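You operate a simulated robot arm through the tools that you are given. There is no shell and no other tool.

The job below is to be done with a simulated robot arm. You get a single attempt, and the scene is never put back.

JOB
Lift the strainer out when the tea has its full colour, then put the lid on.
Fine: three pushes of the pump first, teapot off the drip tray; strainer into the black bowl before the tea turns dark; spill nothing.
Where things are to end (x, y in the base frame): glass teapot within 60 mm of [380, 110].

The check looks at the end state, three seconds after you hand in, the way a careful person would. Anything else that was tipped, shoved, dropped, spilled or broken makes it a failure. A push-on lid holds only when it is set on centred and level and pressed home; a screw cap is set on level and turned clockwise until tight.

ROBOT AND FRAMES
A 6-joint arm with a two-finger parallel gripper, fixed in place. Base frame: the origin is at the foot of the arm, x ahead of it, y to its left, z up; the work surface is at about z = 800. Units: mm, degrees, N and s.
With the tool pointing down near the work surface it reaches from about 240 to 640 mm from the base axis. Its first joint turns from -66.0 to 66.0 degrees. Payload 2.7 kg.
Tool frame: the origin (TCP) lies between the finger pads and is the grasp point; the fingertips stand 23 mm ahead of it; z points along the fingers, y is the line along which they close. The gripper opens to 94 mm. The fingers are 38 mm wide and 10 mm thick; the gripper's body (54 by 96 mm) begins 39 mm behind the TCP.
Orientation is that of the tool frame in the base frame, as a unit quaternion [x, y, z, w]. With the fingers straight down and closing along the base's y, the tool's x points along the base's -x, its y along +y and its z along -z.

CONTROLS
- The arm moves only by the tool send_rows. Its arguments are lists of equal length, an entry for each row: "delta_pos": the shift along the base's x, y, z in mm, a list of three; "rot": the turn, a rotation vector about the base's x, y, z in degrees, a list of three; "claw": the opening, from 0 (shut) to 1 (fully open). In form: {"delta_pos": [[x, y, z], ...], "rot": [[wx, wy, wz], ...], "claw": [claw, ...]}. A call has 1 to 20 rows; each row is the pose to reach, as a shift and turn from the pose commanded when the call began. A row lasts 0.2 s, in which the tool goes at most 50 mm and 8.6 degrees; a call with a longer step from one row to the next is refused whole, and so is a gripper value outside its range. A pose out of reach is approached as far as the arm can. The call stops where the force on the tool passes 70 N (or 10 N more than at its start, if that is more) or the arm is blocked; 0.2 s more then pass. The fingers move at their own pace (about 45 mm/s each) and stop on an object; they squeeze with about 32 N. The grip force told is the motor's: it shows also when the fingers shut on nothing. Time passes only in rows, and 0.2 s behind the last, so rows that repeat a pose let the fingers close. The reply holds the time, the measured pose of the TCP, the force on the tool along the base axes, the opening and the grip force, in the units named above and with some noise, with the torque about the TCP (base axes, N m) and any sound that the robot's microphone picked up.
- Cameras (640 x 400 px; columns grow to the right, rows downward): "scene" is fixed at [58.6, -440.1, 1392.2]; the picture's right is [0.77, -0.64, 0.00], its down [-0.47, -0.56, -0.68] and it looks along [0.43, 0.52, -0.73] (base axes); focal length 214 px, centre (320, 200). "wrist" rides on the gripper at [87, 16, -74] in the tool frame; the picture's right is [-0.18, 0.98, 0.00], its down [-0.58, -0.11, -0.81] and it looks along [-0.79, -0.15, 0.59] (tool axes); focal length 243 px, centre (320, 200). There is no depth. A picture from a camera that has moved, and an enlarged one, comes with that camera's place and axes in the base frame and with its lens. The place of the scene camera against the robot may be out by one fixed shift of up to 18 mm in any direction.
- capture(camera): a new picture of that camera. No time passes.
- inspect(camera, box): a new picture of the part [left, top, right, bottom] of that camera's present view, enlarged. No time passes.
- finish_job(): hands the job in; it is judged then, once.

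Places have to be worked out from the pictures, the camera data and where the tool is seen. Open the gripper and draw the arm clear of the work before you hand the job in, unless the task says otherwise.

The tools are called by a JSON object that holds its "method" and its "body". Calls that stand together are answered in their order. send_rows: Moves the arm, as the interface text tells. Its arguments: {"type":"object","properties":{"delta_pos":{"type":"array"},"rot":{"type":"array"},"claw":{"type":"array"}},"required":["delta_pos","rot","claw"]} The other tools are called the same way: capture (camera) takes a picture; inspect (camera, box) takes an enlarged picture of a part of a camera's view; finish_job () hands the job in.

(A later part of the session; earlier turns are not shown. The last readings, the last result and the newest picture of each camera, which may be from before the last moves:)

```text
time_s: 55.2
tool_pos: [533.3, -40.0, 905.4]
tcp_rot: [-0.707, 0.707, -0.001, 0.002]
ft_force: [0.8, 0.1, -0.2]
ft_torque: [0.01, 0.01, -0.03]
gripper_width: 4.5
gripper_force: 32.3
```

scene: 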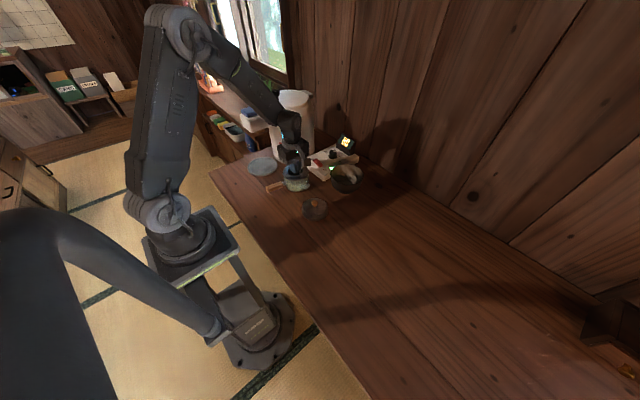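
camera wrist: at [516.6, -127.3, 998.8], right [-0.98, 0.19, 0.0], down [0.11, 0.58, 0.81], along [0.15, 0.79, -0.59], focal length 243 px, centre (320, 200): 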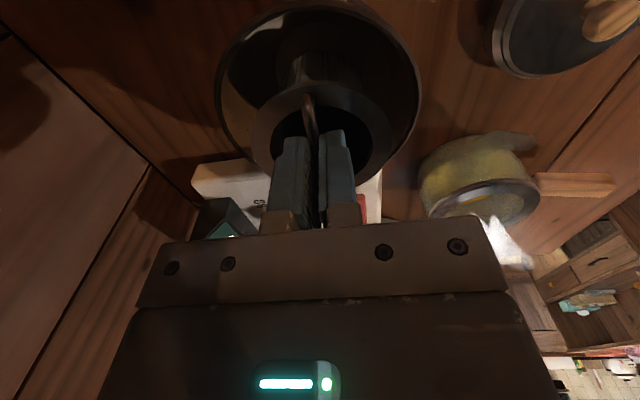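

{"method": "send_rows", "body": {"delta_pos": [[0, 0, -1.5], [0, 0, -3]], "rot": [[0, 0, 0], [0, 0, 0]], "claw": [0, 0]}}

{"method": "inspect", "body": {"camera": "wrist", "box": [210, 0, 430, 140]}}

{"method": "inspect", "body": {"camera": "scene", "box": [320, 150, 376, 200]}}

```text
time_s: 55.8
tool_pos: [533.2, -41.8, 901.6]
tcp_rot: [-0.707, 0.708, -0.001, 0.001]
ft_force: [-0.5, -0.4, 1.0]
ft_torque: [0.02, 0.0, -0.01]
gripper_width: 4.4
gripper_force: 31.6
```

```text
2.86 times, centred on (320, 70) of wrist
camera zoom: at [516.4, -127.3, 975.6], right [-0.98, 0.19, 0.0], down [0.11, 0.58, 0.81], along [0.15, 0.79, -0.59], focal length 693 px, centre (320, 571)
```

zoom: 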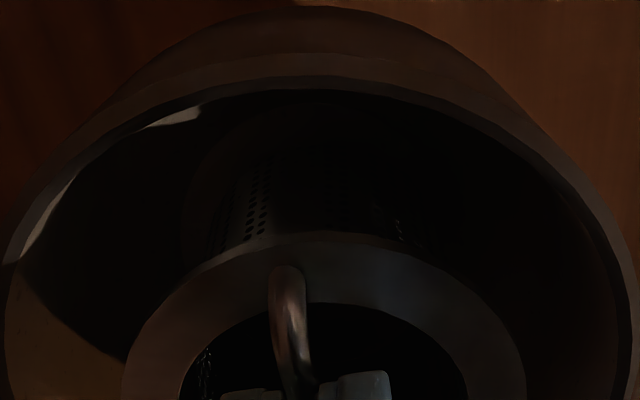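

```text
8.00 times, centred on (348, 175) of scene
camera zoom: at [58.6, -440.1, 1392.2], right [0.77, -0.64, 0.0], down [-0.47, -0.56, -0.68], along [0.43, 0.52, -0.73], focal length 1716 px, centre (96, 400)
```

zoom: 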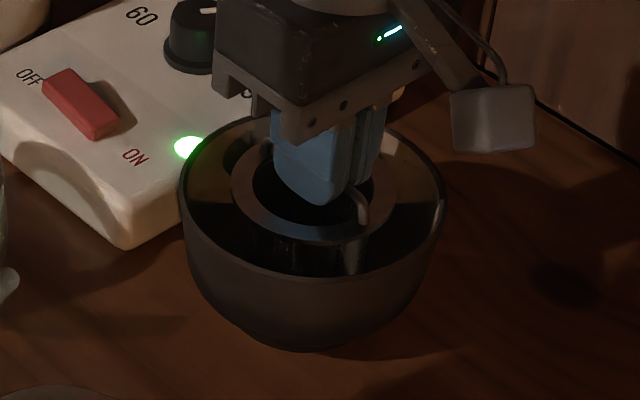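

The strainer still moves with the gripper and the force is only now rising (+1 N). A little further.

{"method": "send_rows", "body": {"delta_pos": [[0, 0, -1], [0, 0, -2]], "rot": [[0, 0, 0], [0, 0, 0]], "claw": [0, 0]}}

```text
time_s: 56.4
tool_pos: [533.4, -39.6, 900.3]
tcp_rot: [-0.706, 0.708, 0.0, 0.001]
ft_force: [-0.3, 0.0, -0.4]
ft_torque: [0.0, 0.0, 0.01]
gripper_width: 4.5
gripper_force: 31.9
```

{"method": "send_rows", "body": {"delta_pos": [[0, 0, -1.5], [0, 0, -3]], "rot": [[0, 0, 0], [0, 0, 0]], "claw": [0, 0]}}

{"method": "inspect", "body": {"camera": "scene", "box": [320, 150, 376, 200]}}

```text
time_s: 57.0
tool_pos: [533.0, -40.0, 898.6]
tcp_rot: [-0.706, 0.708, 0.0, 0.002]
ft_force: [0.1, 0.8, -2.1]
ft_torque: [-0.02, 0.01, -0.01]
gripper_width: 4.2
gripper_force: 32.2
```

```text
8.00 times, centred on (348, 175) of scene
camera zoom: at [58.6, -440.1, 1392.2], right [0.77, -0.64, 0.0], down [-0.47, -0.56, -0.68], along [0.43, 0.52, -0.73], focal length 1716 px, centre (96, 400)
```

zoom: 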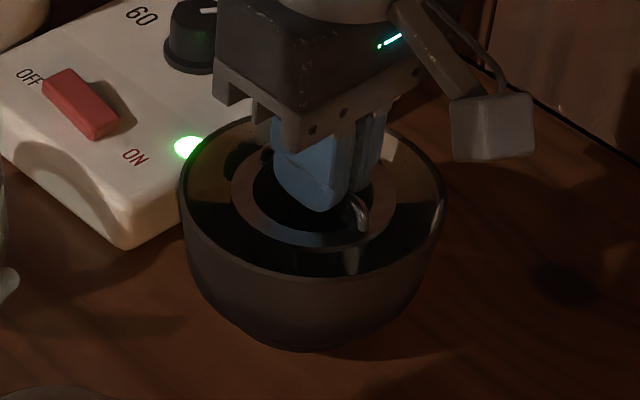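

A better look at the basket gives a length near 52 mm, so the floor should be met at TCP ≈ 888–891. I'll continue down carefully.

{"method": "send_rows", "body": {"delta_pos": [[0, 0, -1.5], [0, 0, -3], [0, 0, -4.5]], "rot": [[0, 0, 0], [0, 0, 0], [0, 0, 0]], "claw": [0, 0, 0]}}

```text
time_s: 57.8
tool_pos: [533.8, -41.6, 892.9]
tcp_rot: [-0.707, 0.708, -0.001, 0.002]
ft_force: [-0.5, -0.1, -0.7]
ft_torque: [-0.01, 0.0, 0.0]
gripper_width: 4.2
gripper_force: 32.3
```

{"method": "send_rows", "body": {"delta_pos": [[0, 0, -1.5], [0, 0, -3]], "rot": [[0, 0, 0], [0, 0, 0]], "claw": [0, 0]}}

{"method": "inspect", "body": {"camera": "scene", "box": [320, 150, 376, 200]}}

```text
time_s: 58.4
tool_pos: [533.2, -41.0, 890.2]
tcp_rot: [-0.707, 0.707, -0.001, 0.001]
ft_force: [-1.3, -0.6, 6.6]
ft_torque: [-0.04, 0.03, -0.01]
gripper_width: 4.3
gripper_force: 31.9
```

```text
8.00 times, centred on (348, 175) of scene
camera zoom: at [58.4, -440.1, 1392.2], right [0.77, -0.64, 0.0], down [-0.47, -0.56, -0.68], along [0.43, 0.52, -0.73], focal length 1716 px, centre (96, 400)
```

zoom: 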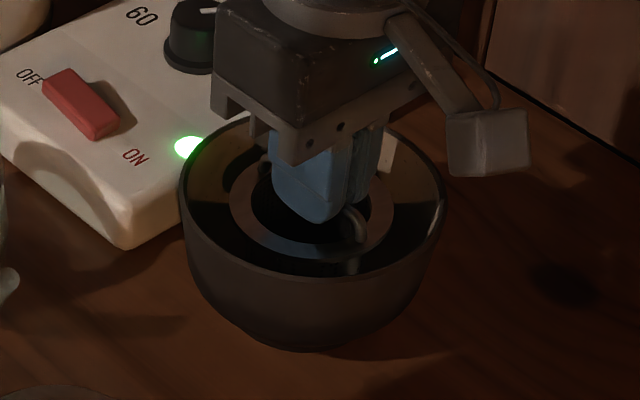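

The strainer is resting on the bowl floor (+6.6 N). I'll ease off, open the fingers a little and lift straight up clear.

{"method": "send_rows", "body": {"delta_pos": [[0, 0, 0.7], [0, 0, 0.7], [0, 0, 0.7], [0, 0, 0.7], [0, 0, 10], [0, 0, 25], [0, 0, 50], [0, 0, 80]], "rot": [[0, 0, 0], [0, 0, 0], [0, 0, 0], [0, 0, 0], [0, 0, 0], [0, 0, 0], [0, 0, 0], [0, 0, 0]], "claw": [0, 0.3, 0.3, 0.3, 0.3, 0.3, 0.3, 0.3]}}

{"method": "capture", "body": {"camera": "wrist"}}

{"method": "inspect", "body": {"camera": "scene", "box": [270, 145, 380, 220]}}

```text
time_s: 60.2
tool_pos: [534.1, -41.4, 968.6]
tcp_rot: [-0.706, 0.708, 0.0, 0.001]
ft_force: [0.3, -0.3, 0.4]
ft_torque: [0.0, 0.01, -0.03]
gripper_width: 28.2
gripper_force: 0.1
```

```text
taken
camera wrist: at [517.0, -128.2, 1042.4], right [-0.98, 0.19, 0.0], down [0.11, 0.58, 0.81], along [0.15, 0.79, -0.59], focal length 243 px, centre (320, 200)
```

wrist: 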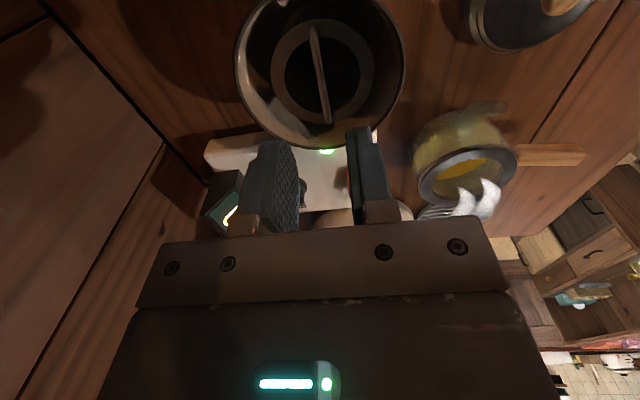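

```text
5.33 times, centred on (325, 182) of scene
camera zoom: at [58.5, -440.1, 1392.2], right [0.77, -0.64, 0.0], down [-0.47, -0.56, -0.68], along [0.43, 0.52, -0.73], focal length 1144 px, centre (293, 293)
```

zoom: 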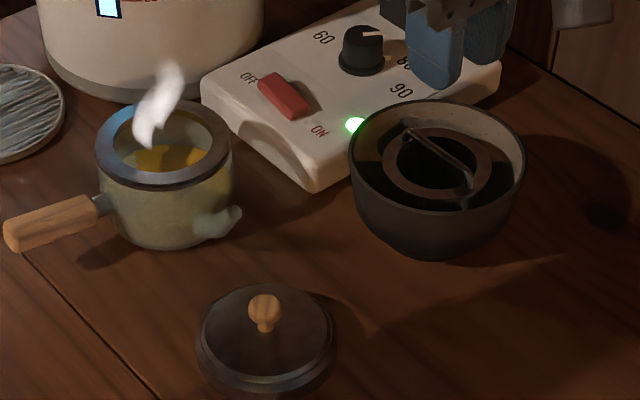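

The strainer stands upright in the bowl and the tea is golden. Next I'll move above the lid at about (369, −51) for a close look at its knob.

{"method": "send_rows", "body": {"delta_pos": [[-30, -2, 0], [-66, -4, -5], [-102, -6, -15], [-138, -8, -25], [-164.5, -10, -35]], "rot": [[0, 0, 0], [0, 0, 0], [0, 0, 0], [0, 0, 0], [0, 0, 0]], "claw": [0.45, 0.45, 0.45, 0.45, 0.45]}}

{"method": "capture", "body": {"camera": "wrist"}}

{"method": "inspect", "body": {"camera": "wrist", "box": [230, 0, 430, 140]}}

{"method": "inspect", "body": {"camera": "scene", "box": [295, 190, 335, 225]}}

```text
time_s: 61.4
tool_pos: [367.6, -51.1, 935.6]
tcp_rot: [-0.707, 0.707, 0.0, 0.002]
ft_force: [0.0, -1.0, 0.7]
ft_torque: [-0.01, -0.05, -0.02]
gripper_width: 42.2
gripper_force: 0.0
```

```text
taken
camera wrist: at [351.1, -137.5, 1009.4], right [-0.98, 0.19, 0.0], down [0.11, 0.58, 0.81], along [0.15, 0.79, -0.59], focal length 243 px, centre (320, 200)
```

wrist: 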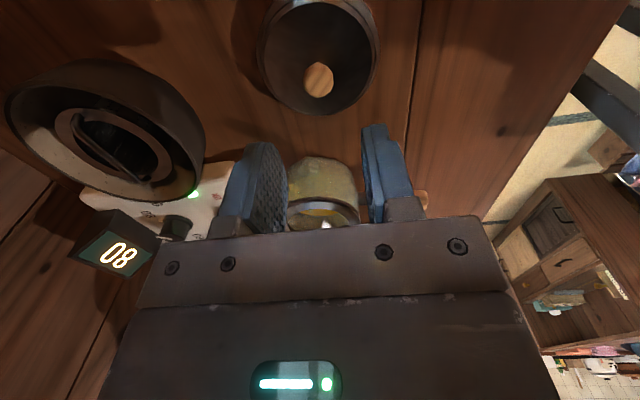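

```text
2.86 times, centred on (330, 70) of wrist
camera zoom: at [351.1, -137.5, 1009.4], right [-0.98, 0.19, 0.0], down [0.11, 0.58, 0.81], along [0.15, 0.79, -0.59], focal length 693 px, centre (291, 571)
```

zoom: 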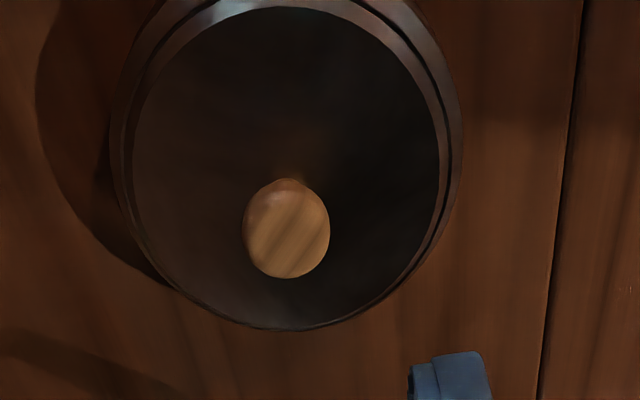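

```text
11.43 times, centred on (315, 208) of scene
camera zoom: at [58.6, -440.1, 1392.2], right [0.77, -0.64, 0.0], down [-0.47, -0.56, -0.68], along [0.43, 0.52, -0.73], focal length 2451 px, centre (377, 114)
```

zoom: 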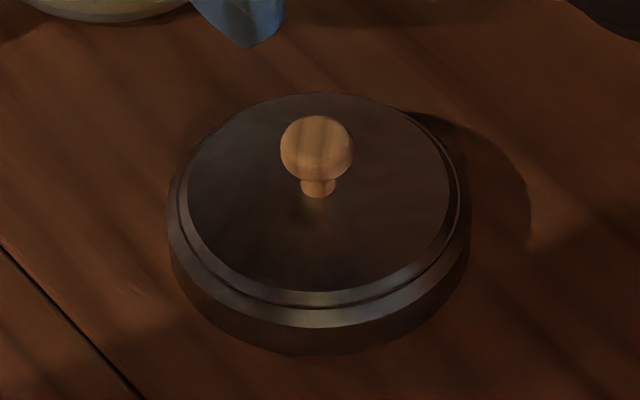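

The knob is a ball about 22 mm wide at about (368.5, −49, z ≈ 838), with the lid disc top near z = 818. I'll descend to z ≈ 860 and check alignment.

{"method": "send_rows", "body": {"delta_pos": [[-0.2, 1, -30], [-0.5, 1.7, -58], [-0.5, 1.7, -75]], "rot": [[0, 0, 0], [0, 0, 0], [0, 0, 0]], "claw": [0.45, 0.45, 0.45]}}

{"method": "capture", "body": {"camera": "wrist"}}

{"method": "inspect", "body": {"camera": "scene", "box": [290, 180, 340, 225]}}

```text
time_s: 62.2
tool_pos: [367.5, -48.4, 860.2]
tcp_rot: [-0.707, 0.707, -0.001, 0.002]
ft_force: [-0.2, -0.5, 0.2]
ft_torque: [-0.02, -0.01, -0.02]
gripper_width: 42.3
gripper_force: 0.0
```

```text
taken
camera wrist: at [350.6, -135.6, 932.8], right [-0.98, 0.19, 0.0], down [0.11, 0.58, 0.81], along [0.15, 0.79, -0.59], focal length 243 px, centre (320, 200)
```

wrist: 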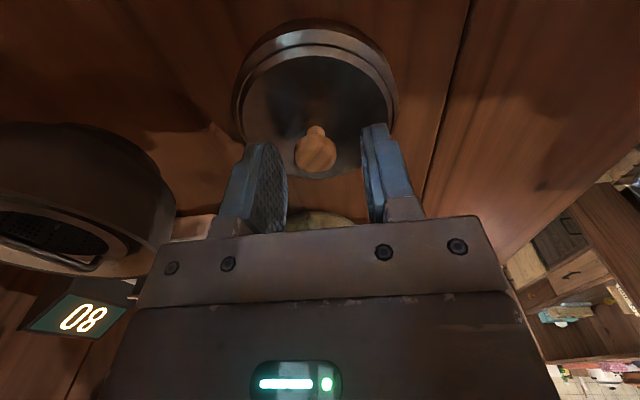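

```text
8.89 times, centred on (315, 202) of scene
camera zoom: at [58.6, -440.1, 1392.2], right [0.77, -0.64, 0.0], down [-0.47, -0.56, -0.68], along [0.43, 0.52, -0.73], focal length 1906 px, centre (364, 178)
```

zoom: 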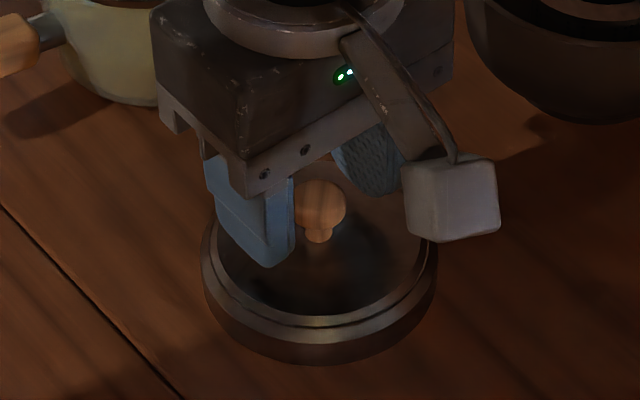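

The knob ball centre refines to (369, −49.5, 837). I'll descend to TCP z ≈ 844, with the tips about 3 mm above the lid disc, and close on the knob.

{"method": "send_rows", "body": {"delta_pos": [[0.3, 0, -8], [0.3, 0, -16], [0.3, 0, -16], [0.3, 0, -16], [0.3, 0, -16], [0.3, 0, -16]], "rot": [[0, 0, 0], [0, 0, 0], [0, 0, 0], [0, 0, 0], [0, 0, 0], [0, 0, 0]], "claw": [0.45, 0.45, 0, 0, 0, 0]}}

{"method": "capture", "body": {"camera": "wrist"}}

{"method": "inspect", "body": {"camera": "scene", "box": [290, 180, 340, 225]}}

```text
time_s: 63.1
tool_pos: [369.8, -47.8, 847.1]
tcp_rot: [-0.707, 0.707, -0.003, 0.003]
ft_force: [1.6, -0.3, 7.8]
ft_torque: [-0.03, 0.02, 0.07]
gripper_width: 20.0
gripper_force: 21.9
stopped in row 4: the force on the tool passed its limit at 77 N (the readings are from after the stop); the commanded pose is now the measured one
```

```text
taken
camera wrist: at [352.6, -136.2, 921.5], right [-0.98, 0.18, -0.01], down [0.1, 0.58, 0.81], along [0.15, 0.79, -0.59], focal length 243 px, centre (320, 200)
```

wrist: 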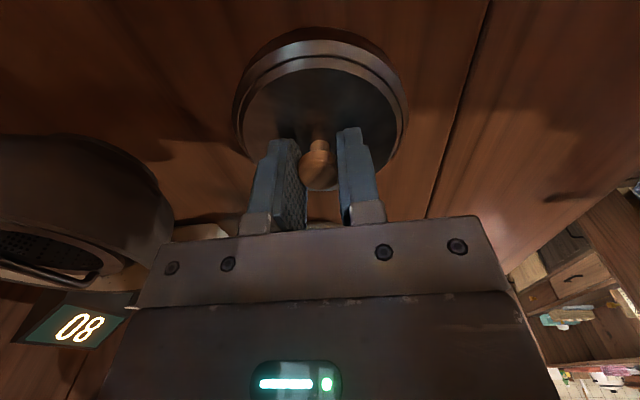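

```text
8.89 times, centred on (315, 202) of scene
camera zoom: at [58.5, -440.1, 1392.2], right [0.77, -0.64, 0.0], down [-0.47, -0.56, -0.68], along [0.43, 0.52, -0.73], focal length 1906 px, centre (364, 178)
```

zoom: 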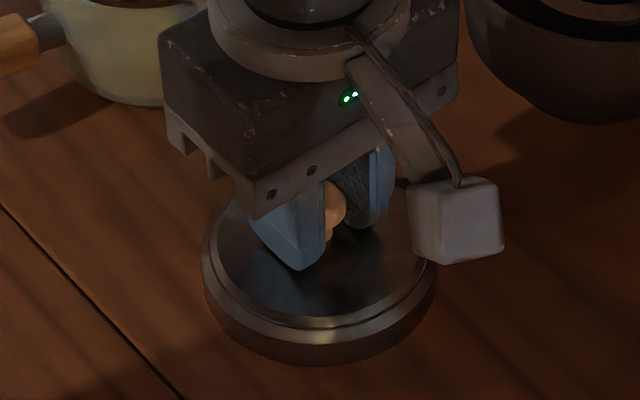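

The fingertips touched the lid disc (the force spiked, then settled to 7.8 N), so the disc top is nearer z ≈ 824; the lid looks unmoved. I'll ease up slightly and finish closing on the knob.

{"method": "send_rows", "body": {"delta_pos": [[0, 0, 1], [0, 0, 1.5], [0, 0, 1.5], [0, 0, 1.5]], "rot": [[0, 0, 0], [0, 0, 0], [0, 0, 0], [0, 0, 0]], "claw": [0.21, 0, 0, 0]}}

{"method": "capture", "body": {"camera": "wrist"}}

{"method": "inspect", "body": {"camera": "wrist", "box": [230, 20, 420, 210]}}

```text
time_s: 64.1
tool_pos: [368.1, -49.1, 848.2]
tcp_rot: [-0.706, 0.708, 0.001, 0.002]
ft_force: [0.7, 0.1, 1.0]
ft_torque: [-0.01, 0.0, -0.03]
gripper_width: 19.6
gripper_force: 32.4
```

```text
taken
camera wrist: at [351.8, -136.0, 921.7], right [-0.98, 0.19, 0.0], down [0.11, 0.58, 0.81], along [0.15, 0.79, -0.59], focal length 243 px, centre (320, 200)
```

wrist: 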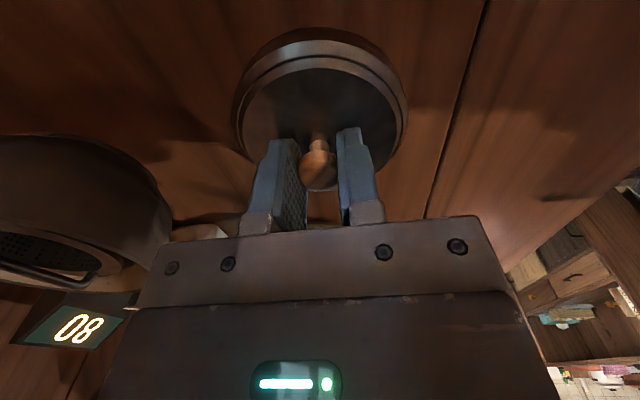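

```text
2.11 times, centred on (325, 115) of wrist
camera zoom: at [351.8, -136.0, 921.7], right [-0.98, 0.19, 0.0], down [0.11, 0.58, 0.81], along [0.15, 0.79, -0.59], focal length 511 px, centre (310, 379)
```

zoom: 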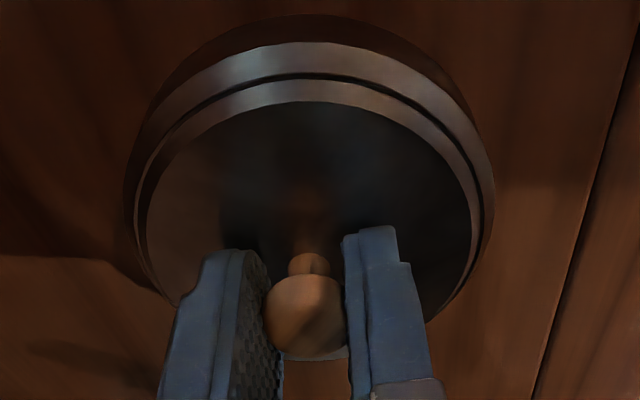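

The knob is firmly held (19.6 mm, 32 N). I'll lift the lid and check that it hangs level.

{"method": "send_rows", "body": {"delta_pos": [[0, 0, 4], [0, 0, 12], [0, 0, 25], [0, 0, 40], [0, 0, 58], [0, 0, 76], [0, 0, 90], [0, 0, 95]], "rot": [[0, 0, 0], [0, 0, 0], [0, 0, 0], [0, 0, 0], [0, 0, 0], [0, 0, 0], [0, 0, 0], [0, 0, 0]], "claw": [0, 0, 0, 0, 0, 0, 0, 0]}}

{"method": "capture", "body": {"camera": "wrist"}}

{"method": "inspect", "body": {"camera": "wrist", "box": [230, 20, 420, 210]}}

{"method": "inspect", "body": {"camera": "scene", "box": [270, 140, 350, 200]}}

```text
time_s: 65.9
tool_pos: [366.6, -49.4, 943.4]
tcp_rot: [-0.706, 0.708, -0.001, 0.002]
ft_force: [-0.6, -0.1, 0.7]
ft_torque: [-0.01, -0.04, -0.01]
gripper_width: 19.9
gripper_force: 32.4
```

```text
taken
camera wrist: at [351.1, -135.7, 1017.5], right [-0.98, 0.19, 0.0], down [0.11, 0.58, 0.81], along [0.15, 0.79, -0.59], focal length 243 px, centre (320, 200)
```

wrist: 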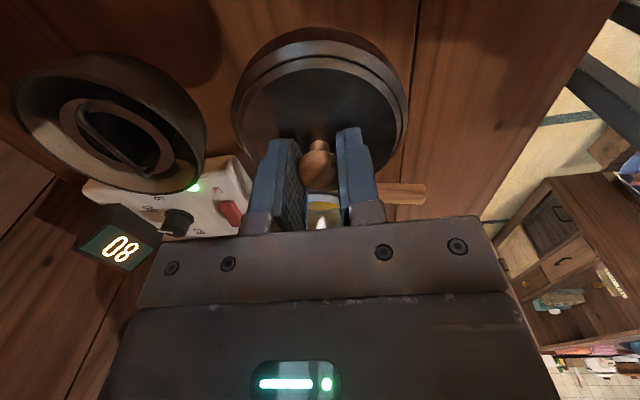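

```text
2.11 times, centred on (325, 115) of wrist
camera zoom: at [351.1, -135.7, 1017.5], right [-0.98, 0.19, 0.0], down [0.11, 0.58, 0.81], along [0.15, 0.79, -0.59], focal length 511 px, centre (310, 379)
```

zoom: 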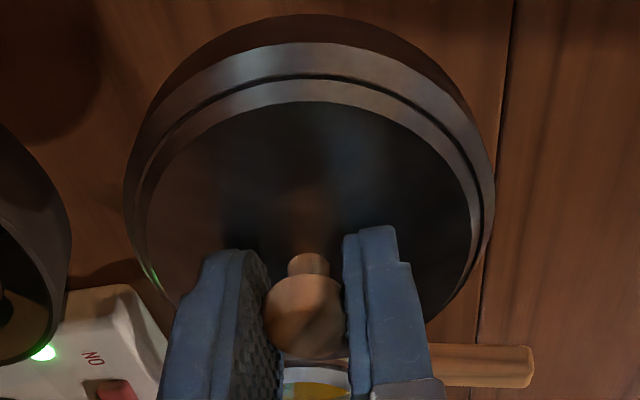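

```text
6.67 times, centred on (310, 170) of scene
camera zoom: at [58.6, -440.1, 1392.2], right [0.77, -0.64, 0.0], down [-0.47, -0.56, -0.68], along [0.43, 0.52, -0.73], focal length 1430 px, centre (387, 400)
```

zoom: 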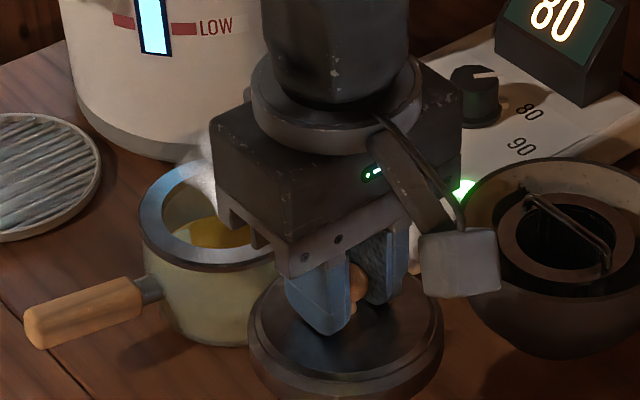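

The lid hangs level, and its centre sits essentially at the TCP. Allowing for perspective, I now put the teapot centre at about (396, 98.5). I'll carry the lid over it with about 25 mm clearance and then compare edges in both cameras.

{"method": "send_rows", "body": {"delta_pos": [[2, 8, 0], [5, 24, 0], [9, 46, 0], [14, 70, 0], [19, 94, 0], [23, 118, 0], [26, 135, 0], [28.5, 145, 0], [28.9, 147.2, 0], [28.9, 147.2, 0]], "rot": [[0, 0, 0], [0, 0, 0], [0, 0, 0], [0, 0, 0], [0, 0, 0], [0, 0, 0], [0, 0, 0], [0, 0, 0], [0, 0, 0], [0, 0, 0]], "claw": [0, 0, 0, 0, 0, 0, 0, 0, 0, 0]}}

{"method": "capture", "body": {"camera": "wrist"}}

{"method": "inspect", "body": {"camera": "wrist", "box": [220, 0, 420, 140]}}

{"method": "inspect", "body": {"camera": "scene", "box": [270, 140, 330, 195]}}

```text
time_s: 68.1
tool_pos: [397.6, 97.2, 943.2]
tcp_rot: [-0.707, 0.708, 0.0, 0.002]
ft_force: [-0.3, -0.1, -0.9]
ft_torque: [0.01, 0.04, -0.03]
gripper_width: 19.5
gripper_force: 31.9
```

```text
taken
camera wrist: at [380.8, 10.1, 1017.4], right [-0.98, 0.19, 0.0], down [0.11, 0.58, 0.81], along [0.15, 0.79, -0.59], focal length 243 px, centre (320, 200)
```

wrist: 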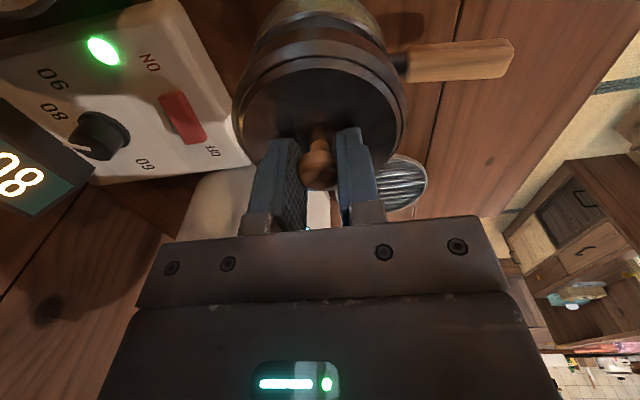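

```text
2.86 times, centred on (320, 70) of wrist
camera zoom: at [380.8, 10.1, 1017.4], right [-0.98, 0.19, 0.0], down [0.11, 0.58, 0.81], along [0.15, 0.79, -0.59], focal length 693 px, centre (320, 571)
```

zoom: 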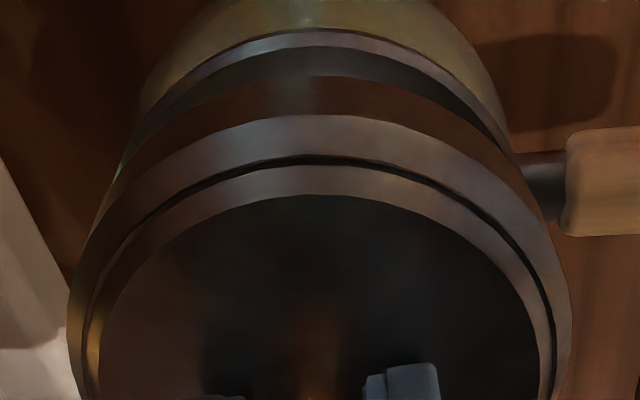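

```text
7.27 times, centred on (300, 168) of scene
camera zoom: at [58.6, -440.1, 1392.2], right [0.77, -0.64, 0.0], down [-0.47, -0.56, -0.68], along [0.43, 0.52, -0.73], focal length 1560 px, centre (466, 436)
```

zoom: 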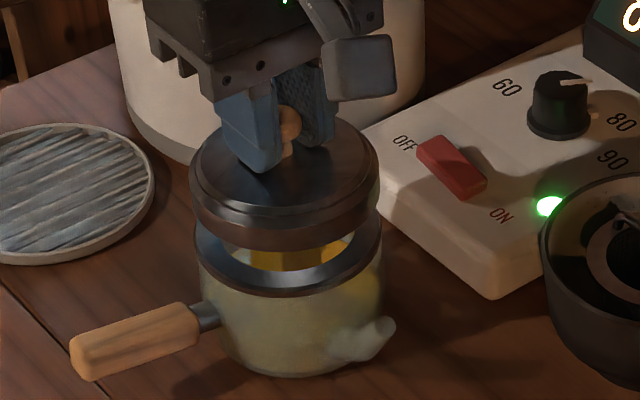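

In the scene view the lid and rim line up sideways to within about 0.5 mm, and the wrist view puts both centres near y ≈ 99. I'll lower to a gap of about 5 mm for a finer comparison.

{"method": "send_rows", "body": {"delta_pos": [[0, 0, -5], [0, 0, -11], [0, 0, -16], [0, 0, -18]], "rot": [[0, 0, 0], [0, 0, 0], [0, 0, 0], [0, 0, 0]], "claw": [0, 0, 0, 0]}}

{"method": "inspect", "body": {"camera": "wrist", "box": [220, 0, 420, 140]}}

{"method": "inspect", "body": {"camera": "scene", "box": [275, 150, 325, 190]}}

```text
time_s: 69.1
tool_pos: [397.2, 97.2, 924.8]
tcp_rot: [-0.707, 0.707, -0.001, 0.001]
ft_force: [0.3, -0.2, 0.2]
ft_torque: [0.01, 0.02, -0.06]
gripper_width: 19.6
gripper_force: 31.7
```

```text
2.86 times, centred on (320, 70) of wrist
camera zoom: at [381.0, 11.2, 999.1], right [-0.98, 0.19, 0.0], down [0.11, 0.58, 0.81], along [0.15, 0.79, -0.59], focal length 693 px, centre (320, 571)
```

zoom: 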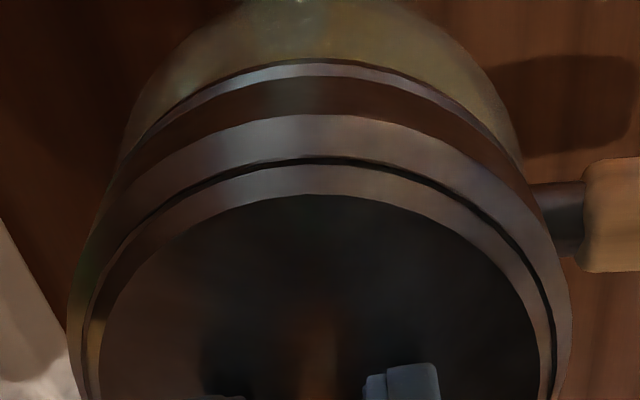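

```text
10.00 times, centred on (300, 170) of scene
camera zoom: at [58.6, -440.1, 1392.2], right [0.77, -0.64, 0.0], down [-0.47, -0.56, -0.68], along [0.43, 0.52, -0.73], focal length 2145 px, centre (520, 500)
```

zoom: 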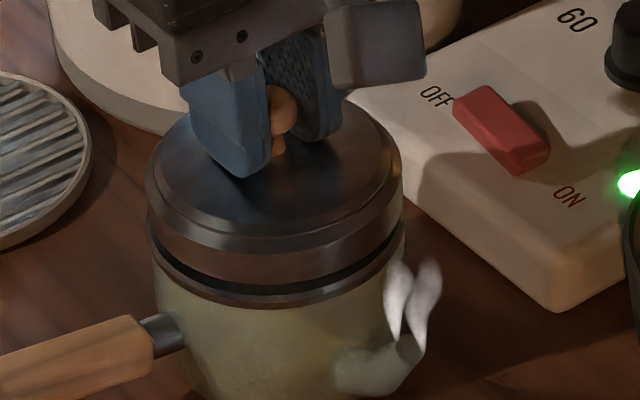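

The lid is concentric with the collar within about 1 mm in both views and looks level. I'll lower it to contact in small steps.

{"method": "send_rows", "body": {"delta_pos": [[0, 0.3, -2], [0, 0.3, -3.5]], "rot": [[0, 0, 0], [0, 0, 0]], "claw": [0, 0]}}

{"method": "inspect", "body": {"camera": "scene", "box": [275, 150, 325, 190]}}

```text
time_s: 69.7
tool_pos: [397.7, 98.1, 921.9]
tcp_rot: [-0.706, 0.708, 0.0, 0.002]
ft_force: [0.2, -0.1, 0.1]
ft_torque: [0.0, -0.01, 0.01]
gripper_width: 19.6
gripper_force: 32.1
```

```text
10.00 times, centred on (300, 170) of scene
camera zoom: at [58.6, -440.1, 1392.2], right [0.77, -0.64, 0.0], down [-0.47, -0.56, -0.68], along [0.43, 0.52, -0.73], focal length 2145 px, centre (520, 500)
```

zoom: 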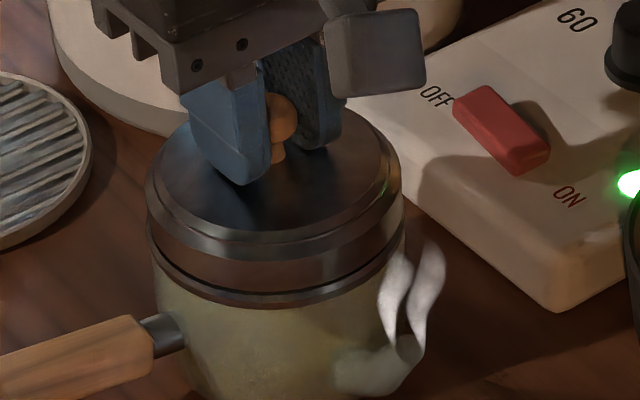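

{"method": "send_rows", "body": {"delta_pos": [[0, 0, -1.2], [0, 0, -2.4]], "rot": [[0, 0, 0], [0, 0, 0]], "claw": [0, 0]}}

{"method": "inspect", "body": {"camera": "scene", "box": [275, 150, 325, 190]}}

{"method": "inspect", "body": {"camera": "wrist", "box": [220, 0, 420, 140]}}

```text
time_s: 70.3
tool_pos: [397.4, 96.3, 919.5]
tcp_rot: [-0.706, 0.708, 0.0, 0.002]
ft_force: [-0.1, 0.5, -0.8]
ft_torque: [-0.01, 0.01, -0.01]
gripper_width: 19.4
gripper_force: 31.5
```

```text
10.00 times, centred on (300, 170) of scene
camera zoom: at [58.6, -440.1, 1392.2], right [0.77, -0.64, 0.0], down [-0.47, -0.56, -0.68], along [0.43, 0.52, -0.73], focal length 2145 px, centre (520, 500)
```

zoom: 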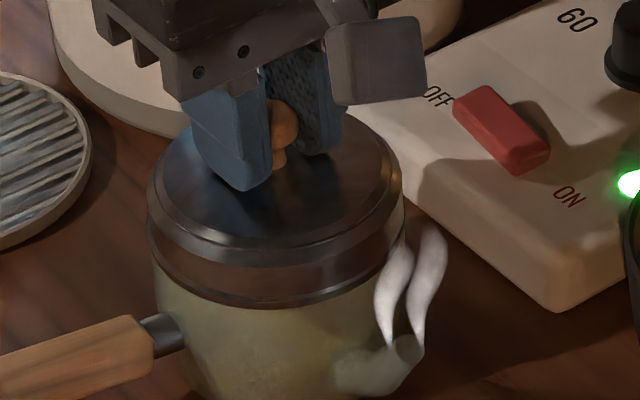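

```text
2.86 times, centred on (320, 70) of wrist
camera zoom: at [380.8, 11.0, 993.1], right [-0.98, 0.19, 0.0], down [0.11, 0.58, 0.81], along [0.15, 0.79, -0.59], focal length 693 px, centre (320, 571)
```

zoom: 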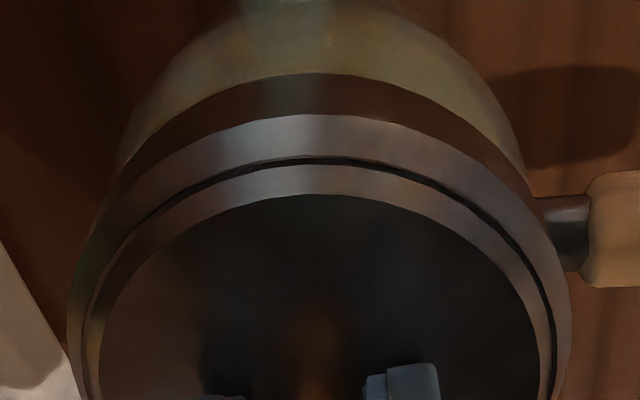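

The gap has closed visually but there's no reaction force yet, so I'll continue in 1 mm steps.

{"method": "send_rows", "body": {"delta_pos": [[0, 0, -1], [0, 0, -1.5]], "rot": [[0, 0, 0], [0, 0, 0]], "claw": [0, 0]}}

{"method": "inspect", "body": {"camera": "scene", "box": [280, 160, 320, 190]}}

```text
time_s: 70.9
tool_pos: [397.8, 97.3, 917.6]
tcp_rot: [-0.707, 0.707, -0.001, 0.001]
ft_force: [1.4, -0.6, 0.4]
ft_torque: [-0.02, -0.03, -0.03]
gripper_width: 19.5
gripper_force: 31.9
```

```text
13.33 times, centred on (300, 175) of scene
camera zoom: at [58.6, -440.1, 1392.2], right [0.77, -0.64, 0.0], down [-0.47, -0.56, -0.68], along [0.43, 0.52, -0.73], focal length 2860 px, centre (587, 533)
```

zoom: 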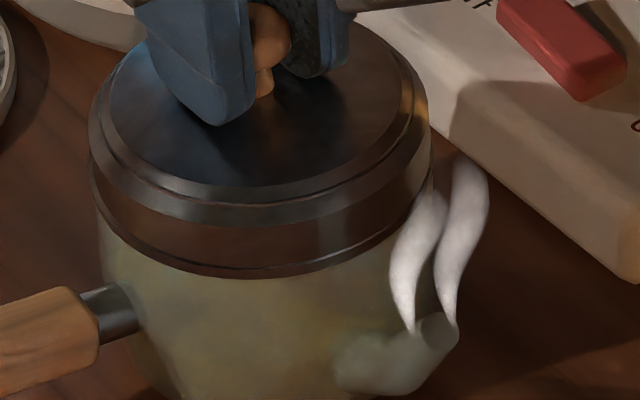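

The lid is right at the collar and steam now leaves by the spout, but the force is still about 0. I'll keep lowering.

{"method": "send_rows", "body": {"delta_pos": [[0, 0, -0.8], [0, 0, -1.5]], "rot": [[0, 0, 0], [0, 0, 0]], "claw": [0, 0]}}

{"method": "inspect", "body": {"camera": "scene", "box": [280, 160, 320, 190]}}

```text
time_s: 71.5
tool_pos: [398.0, 97.6, 917.5]
tcp_rot: [0.708, -0.706, 0.002, -0.002]
ft_force: [-5.5, -0.6, 15.3]
ft_torque: [-0.14, 0.11, 0.01]
gripper_width: 19.4
gripper_force: 31.9
```

```text
13.33 times, centred on (300, 175) of scene
camera zoom: at [58.2, -440.1, 1392.2], right [0.77, -0.64, 0.0], down [-0.47, -0.56, -0.68], along [0.43, 0.52, -0.73], focal length 2860 px, centre (587, 533)
```

zoom: 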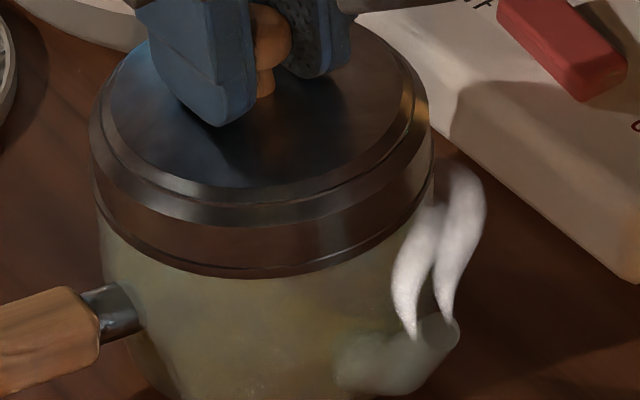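

Contact at 15 N with the lid level on the collar. Now I'll press it home with a firmer push.

{"method": "send_rows", "body": {"delta_pos": [[0, 0, -0.7], [0, 0, -1.4], [0, 0, -2]], "rot": [[0, 0, 0], [0, 0, 0], [0, 0, 0]], "claw": [0, 0, 0]}}

{"method": "inspect", "body": {"camera": "scene", "box": [280, 160, 320, 190]}}

```text
time_s: 72.3
tool_pos: [398.2, 98.0, 917.2]
tcp_rot: [0.707, -0.707, 0.003, -0.005]
ft_force: [-14.6, 1.2, 49.8]
ft_torque: [-0.19, 0.4, 0.01]
gripper_width: 19.6
gripper_force: 32.3
```

```text
13.33 times, centred on (300, 175) of scene
camera zoom: at [57.6, -440.2, 1392.2], right [0.77, -0.64, 0.0], down [-0.47, -0.56, -0.68], along [0.43, 0.52, -0.73], focal length 2860 px, centre (587, 533)
```

zoom: 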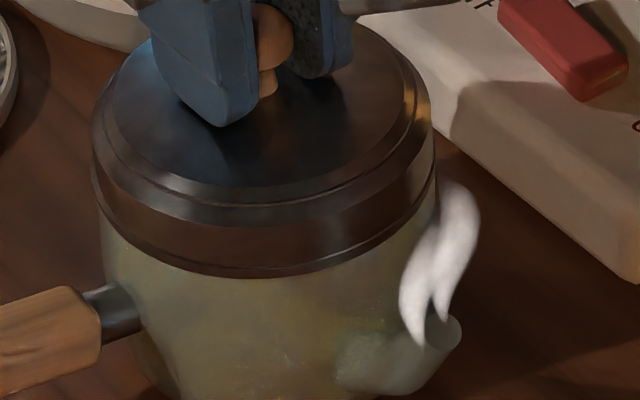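

The lid took 50 N without moving further, so it's bottomed on something. I'll zoom in on the seam to check it's fully home and even all around.

{"method": "inspect", "body": {"camera": "scene", "box": [285, 165, 317, 187]}}

{"method": "inspect", "body": {"camera": "wrist", "box": [220, 0, 420, 140]}}

```text
16.00 times, centred on (301, 176) of scene
camera zoom: at [57.6, -440.2, 1392.2], right [0.77, -0.64, 0.0], down [-0.47, -0.56, -0.68], along [0.43, 0.52, -0.73], focal length 3432 px, centre (624, 584)
```

zoom: 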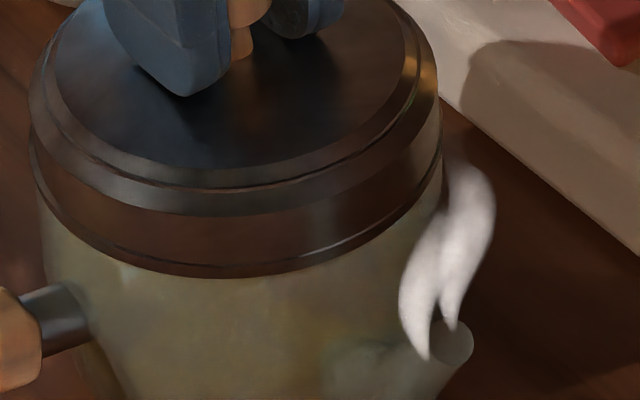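

```text
2.86 times, centred on (320, 70) of wrist
camera zoom: at [380.6, 11.3, 990.8], right [-0.98, 0.18, -0.01], down [0.1, 0.58, 0.81], along [0.15, 0.79, -0.59], focal length 693 px, centre (320, 571)
```

zoom: 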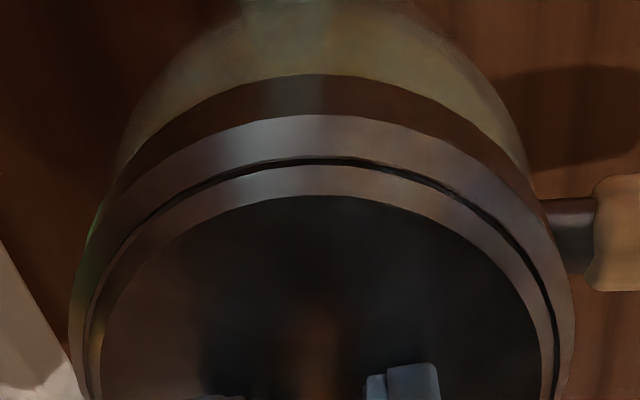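

The seam is tight and even: the lid band sits flush on the collar with the same thin strip visible all round. I'll unload the push, open the fingers and rise straight up.

{"method": "send_rows", "body": {"delta_pos": [[0, 0, 1.4], [0, 0, 2.7], [0, 0, 2.7], [0, 0, 2.7], [0, 0, 2.7], [0, 0, 12], [0, 0, 35], [0, 0, 70]], "rot": [[0, 0, 0], [0, 0, 0], [0, 0, 0], [0, 0, 0], [0, 0, 0], [0, 0, 0], [0, 0, 0], [0, 0, 0]], "claw": [0, 0, 0.45, 0.45, 0.45, 0.45, 0.45, 0.45]}}

{"method": "capture", "body": {"camera": "wrist"}}

{"method": "inspect", "body": {"camera": "wrist", "box": [220, 0, 420, 140]}}

{"method": "inspect", "body": {"camera": "scene", "box": [275, 150, 325, 195]}}

```text
time_s: 74.1
tool_pos: [398.3, 97.0, 984.5]
tcp_rot: [-0.706, 0.708, 0.0, 0.001]
ft_force: [0.2, -0.4, -0.1]
ft_torque: [0.01, 0.01, 0.03]
gripper_width: 42.4
gripper_force: 0.1
```

```text
taken
camera wrist: at [381.5, 10.9, 1058.7], right [-0.98, 0.19, 0.0], down [0.11, 0.58, 0.81], along [0.15, 0.79, -0.59], focal length 243 px, centre (320, 200)
```

wrist: 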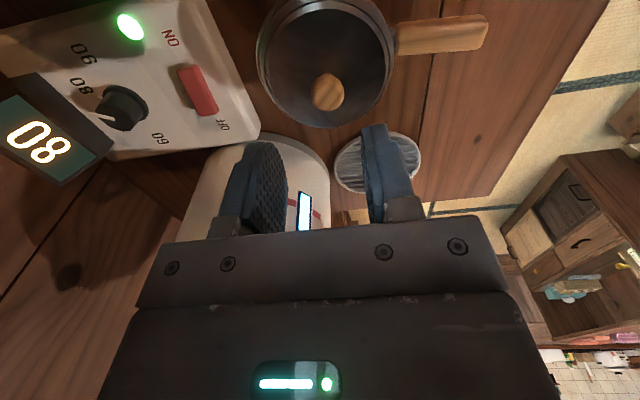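

```text
2.86 times, centred on (320, 70) of wrist
camera zoom: at [381.5, 10.9, 1058.7], right [-0.98, 0.19, 0.0], down [0.11, 0.58, 0.81], along [0.15, 0.79, -0.59], focal length 693 px, centre (320, 571)
```

zoom: 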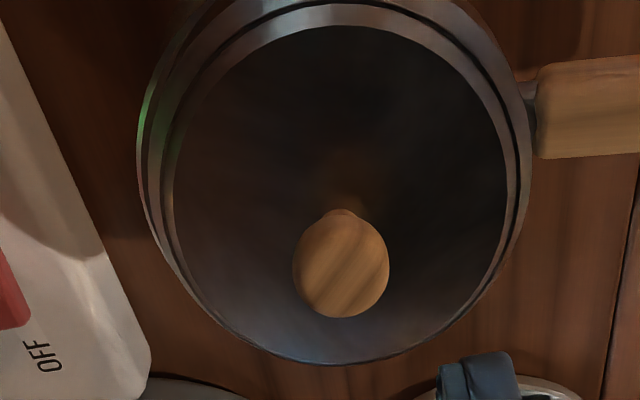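

```text
8.89 times, centred on (300, 172) of scene
camera zoom: at [58.6, -440.1, 1392.2], right [0.77, -0.64, 0.0], down [-0.47, -0.56, -0.68], along [0.43, 0.52, -0.73], focal length 1906 px, centre (498, 444)
```

zoom: 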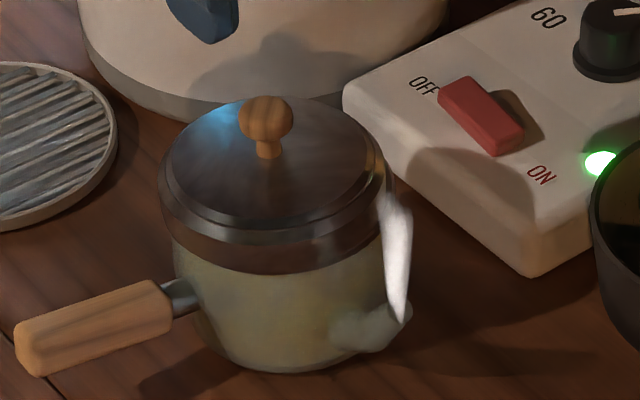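

After release the lid looks shifted about 4 mm toward −x, while the teapot itself hasn't moved, so it isn't locked home yet. I'll look closer to understand how it sits.

{"method": "inspect", "body": {"camera": "scene", "box": [279, 160, 311, 187]}}

{"method": "inspect", "body": {"camera": "wrist", "box": [240, 0, 410, 135]}}

```text
14.81 times, centred on (295, 174) of scene
camera zoom: at [58.6, -440.1, 1392.2], right [0.77, -0.64, 0.0], down [-0.47, -0.56, -0.68], along [0.43, 0.52, -0.73], focal length 3177 px, centre (690, 593)
```

zoom: 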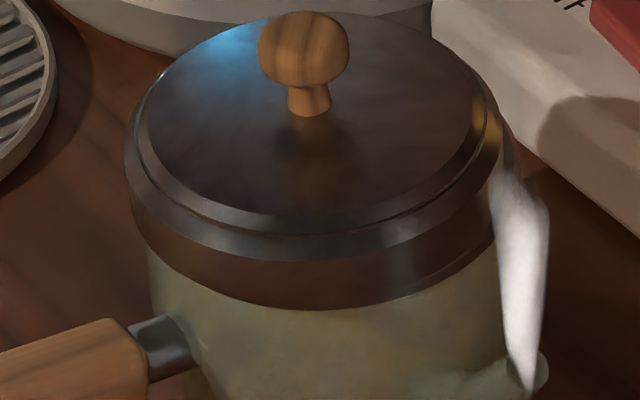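

```text
2.96 times, centred on (325, 68) of wrist
camera zoom: at [381.5, 10.9, 1058.7], right [-0.98, 0.19, 0.0], down [0.11, 0.58, 0.81], along [0.15, 0.79, -0.59], focal length 719 px, centre (305, 593)
```

zoom: 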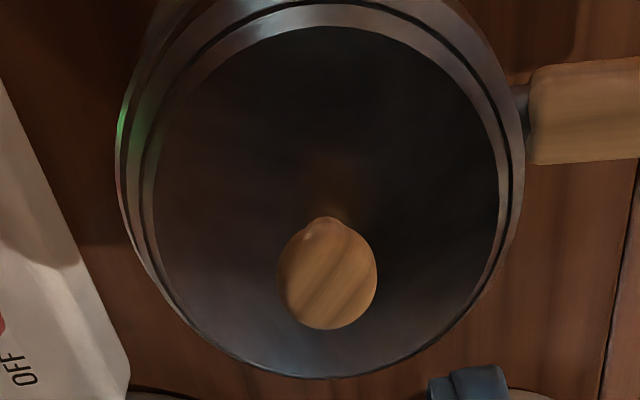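

The lid has slid about 4–5 mm toward −x and isn't tilted, so it needs re-centring and pressing again. First I'll take a low side view of the seam from the −y side.

{"method": "send_rows", "body": {"delta_pos": [[0, -30, 0], [0, -70, 0], [0, -110, -25], [0, -141, -60], [0, -141, -70]], "rot": [[0, 0, 0], [6, 0, 0], [12, 0, 0], [18, 0, 0], [20, 0, 0]], "claw": [0.45, 0.45, 0.45, 0.45, 0.45]}}

{"method": "capture", "body": {"camera": "wrist"}}

{"method": "inspect", "body": {"camera": "wrist", "box": [250, 60, 410, 180]}}

{"method": "inspect", "body": {"camera": "scene", "box": [279, 160, 311, 187]}}

```text
time_s: 75.3
tool_pos: [398.3, -41.3, 915.5]
tcp_rot: [-0.696, 0.697, 0.122, 0.125]
ft_force: [-0.1, -0.4, 0.3]
ft_torque: [-0.02, -0.01, 0.03]
gripper_width: 42.1
gripper_force: 0.0
```

```text
taken
camera wrist: at [380.9, -148.6, 955.6], right [-0.98, 0.18, 0.06], down [0.11, 0.27, 0.96], along [0.15, 0.95, -0.28], focal length 243 px, centre (320, 200)
```

wrist: 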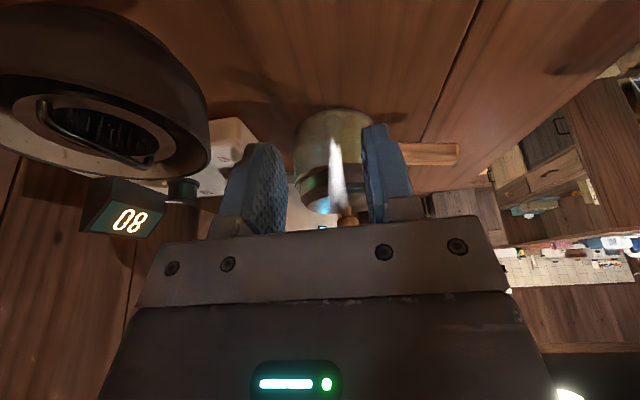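

```text
3.33 times, centred on (330, 120) of wrist
camera zoom: at [380.9, -148.6, 955.6], right [-0.98, 0.18, 0.06], down [0.11, 0.27, 0.96], along [0.15, 0.95, -0.28], focal length 809 px, centre (287, 467)
```

zoom: 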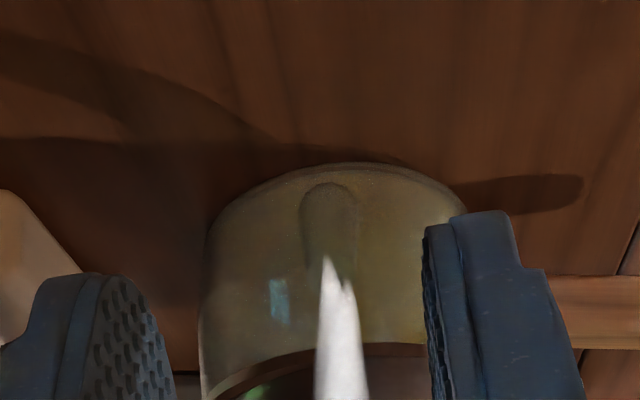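

```text
14.81 times, centred on (295, 174) of scene
camera zoom: at [58.5, -440.1, 1392.2], right [0.77, -0.64, 0.0], down [-0.47, -0.56, -0.68], along [0.43, 0.52, -0.73], focal length 3177 px, centre (690, 593)
```

zoom: 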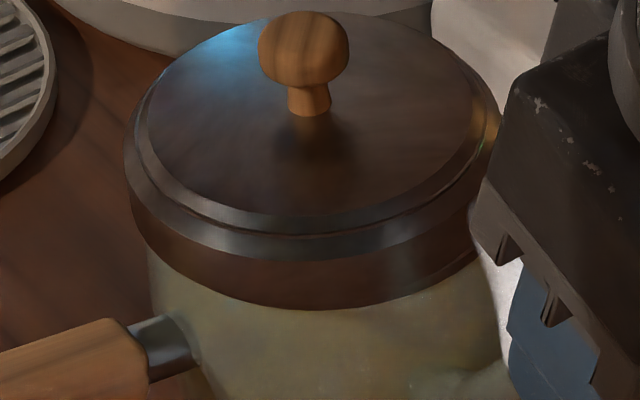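

The seam shows at the lower edge of that crop, so I'll zoom there.

{"method": "inspect", "body": {"camera": "wrist", "box": [280, 155, 370, 230]}}

```text
5.33 times, centred on (325, 192) of wrist
camera zoom: at [380.9, -148.6, 955.6], right [-0.98, 0.18, 0.06], down [0.11, 0.27, 0.96], along [0.15, 0.95, -0.28], focal length 1294 px, centre (293, 240)
```

zoom: 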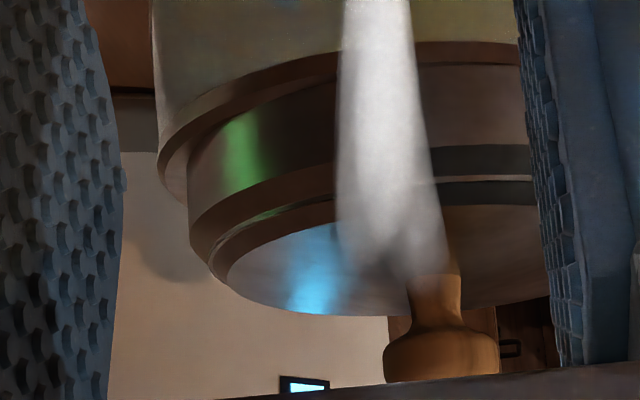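

From this low view the lid sits flat but offset about 6 mm toward −x, exposing the collar on its +x side. I'll zoom in on that exposed edge to see whether there's a gap or plug under the lid.

{"method": "inspect", "body": {"camera": "wrist", "box": [285, 165, 335, 220]}}

{"method": "inspect", "body": {"camera": "scene", "box": [295, 160, 315, 178]}}

```text
7.27 times, centred on (310, 192) of wrist
camera zoom: at [380.9, -148.6, 955.6], right [-0.98, 0.18, 0.06], down [0.11, 0.27, 0.96], along [0.15, 0.95, -0.28], focal length 1764 px, centre (393, 254)
```

zoom: 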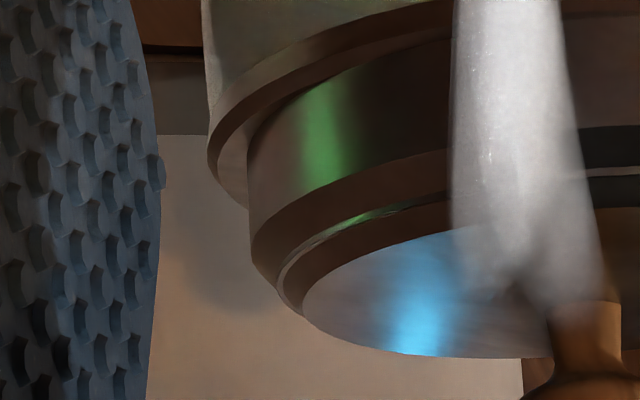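

```text
16.00 times, centred on (305, 169) of scene
camera zoom: at [58.5, -440.1, 1392.2], right [0.77, -0.64, 0.0], down [-0.47, -0.56, -0.68], along [0.43, 0.52, -0.73], focal length 3432 px, centre (560, 696)
```

zoom: 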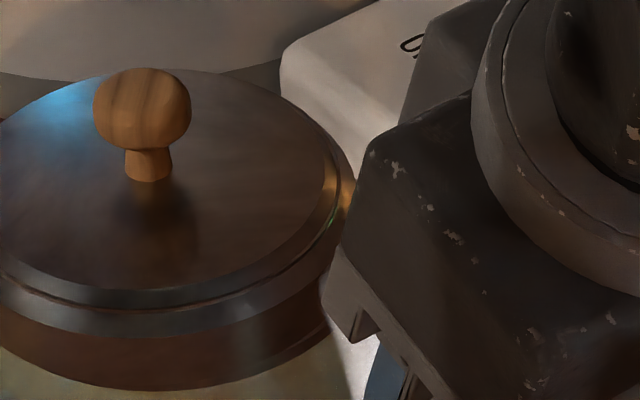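

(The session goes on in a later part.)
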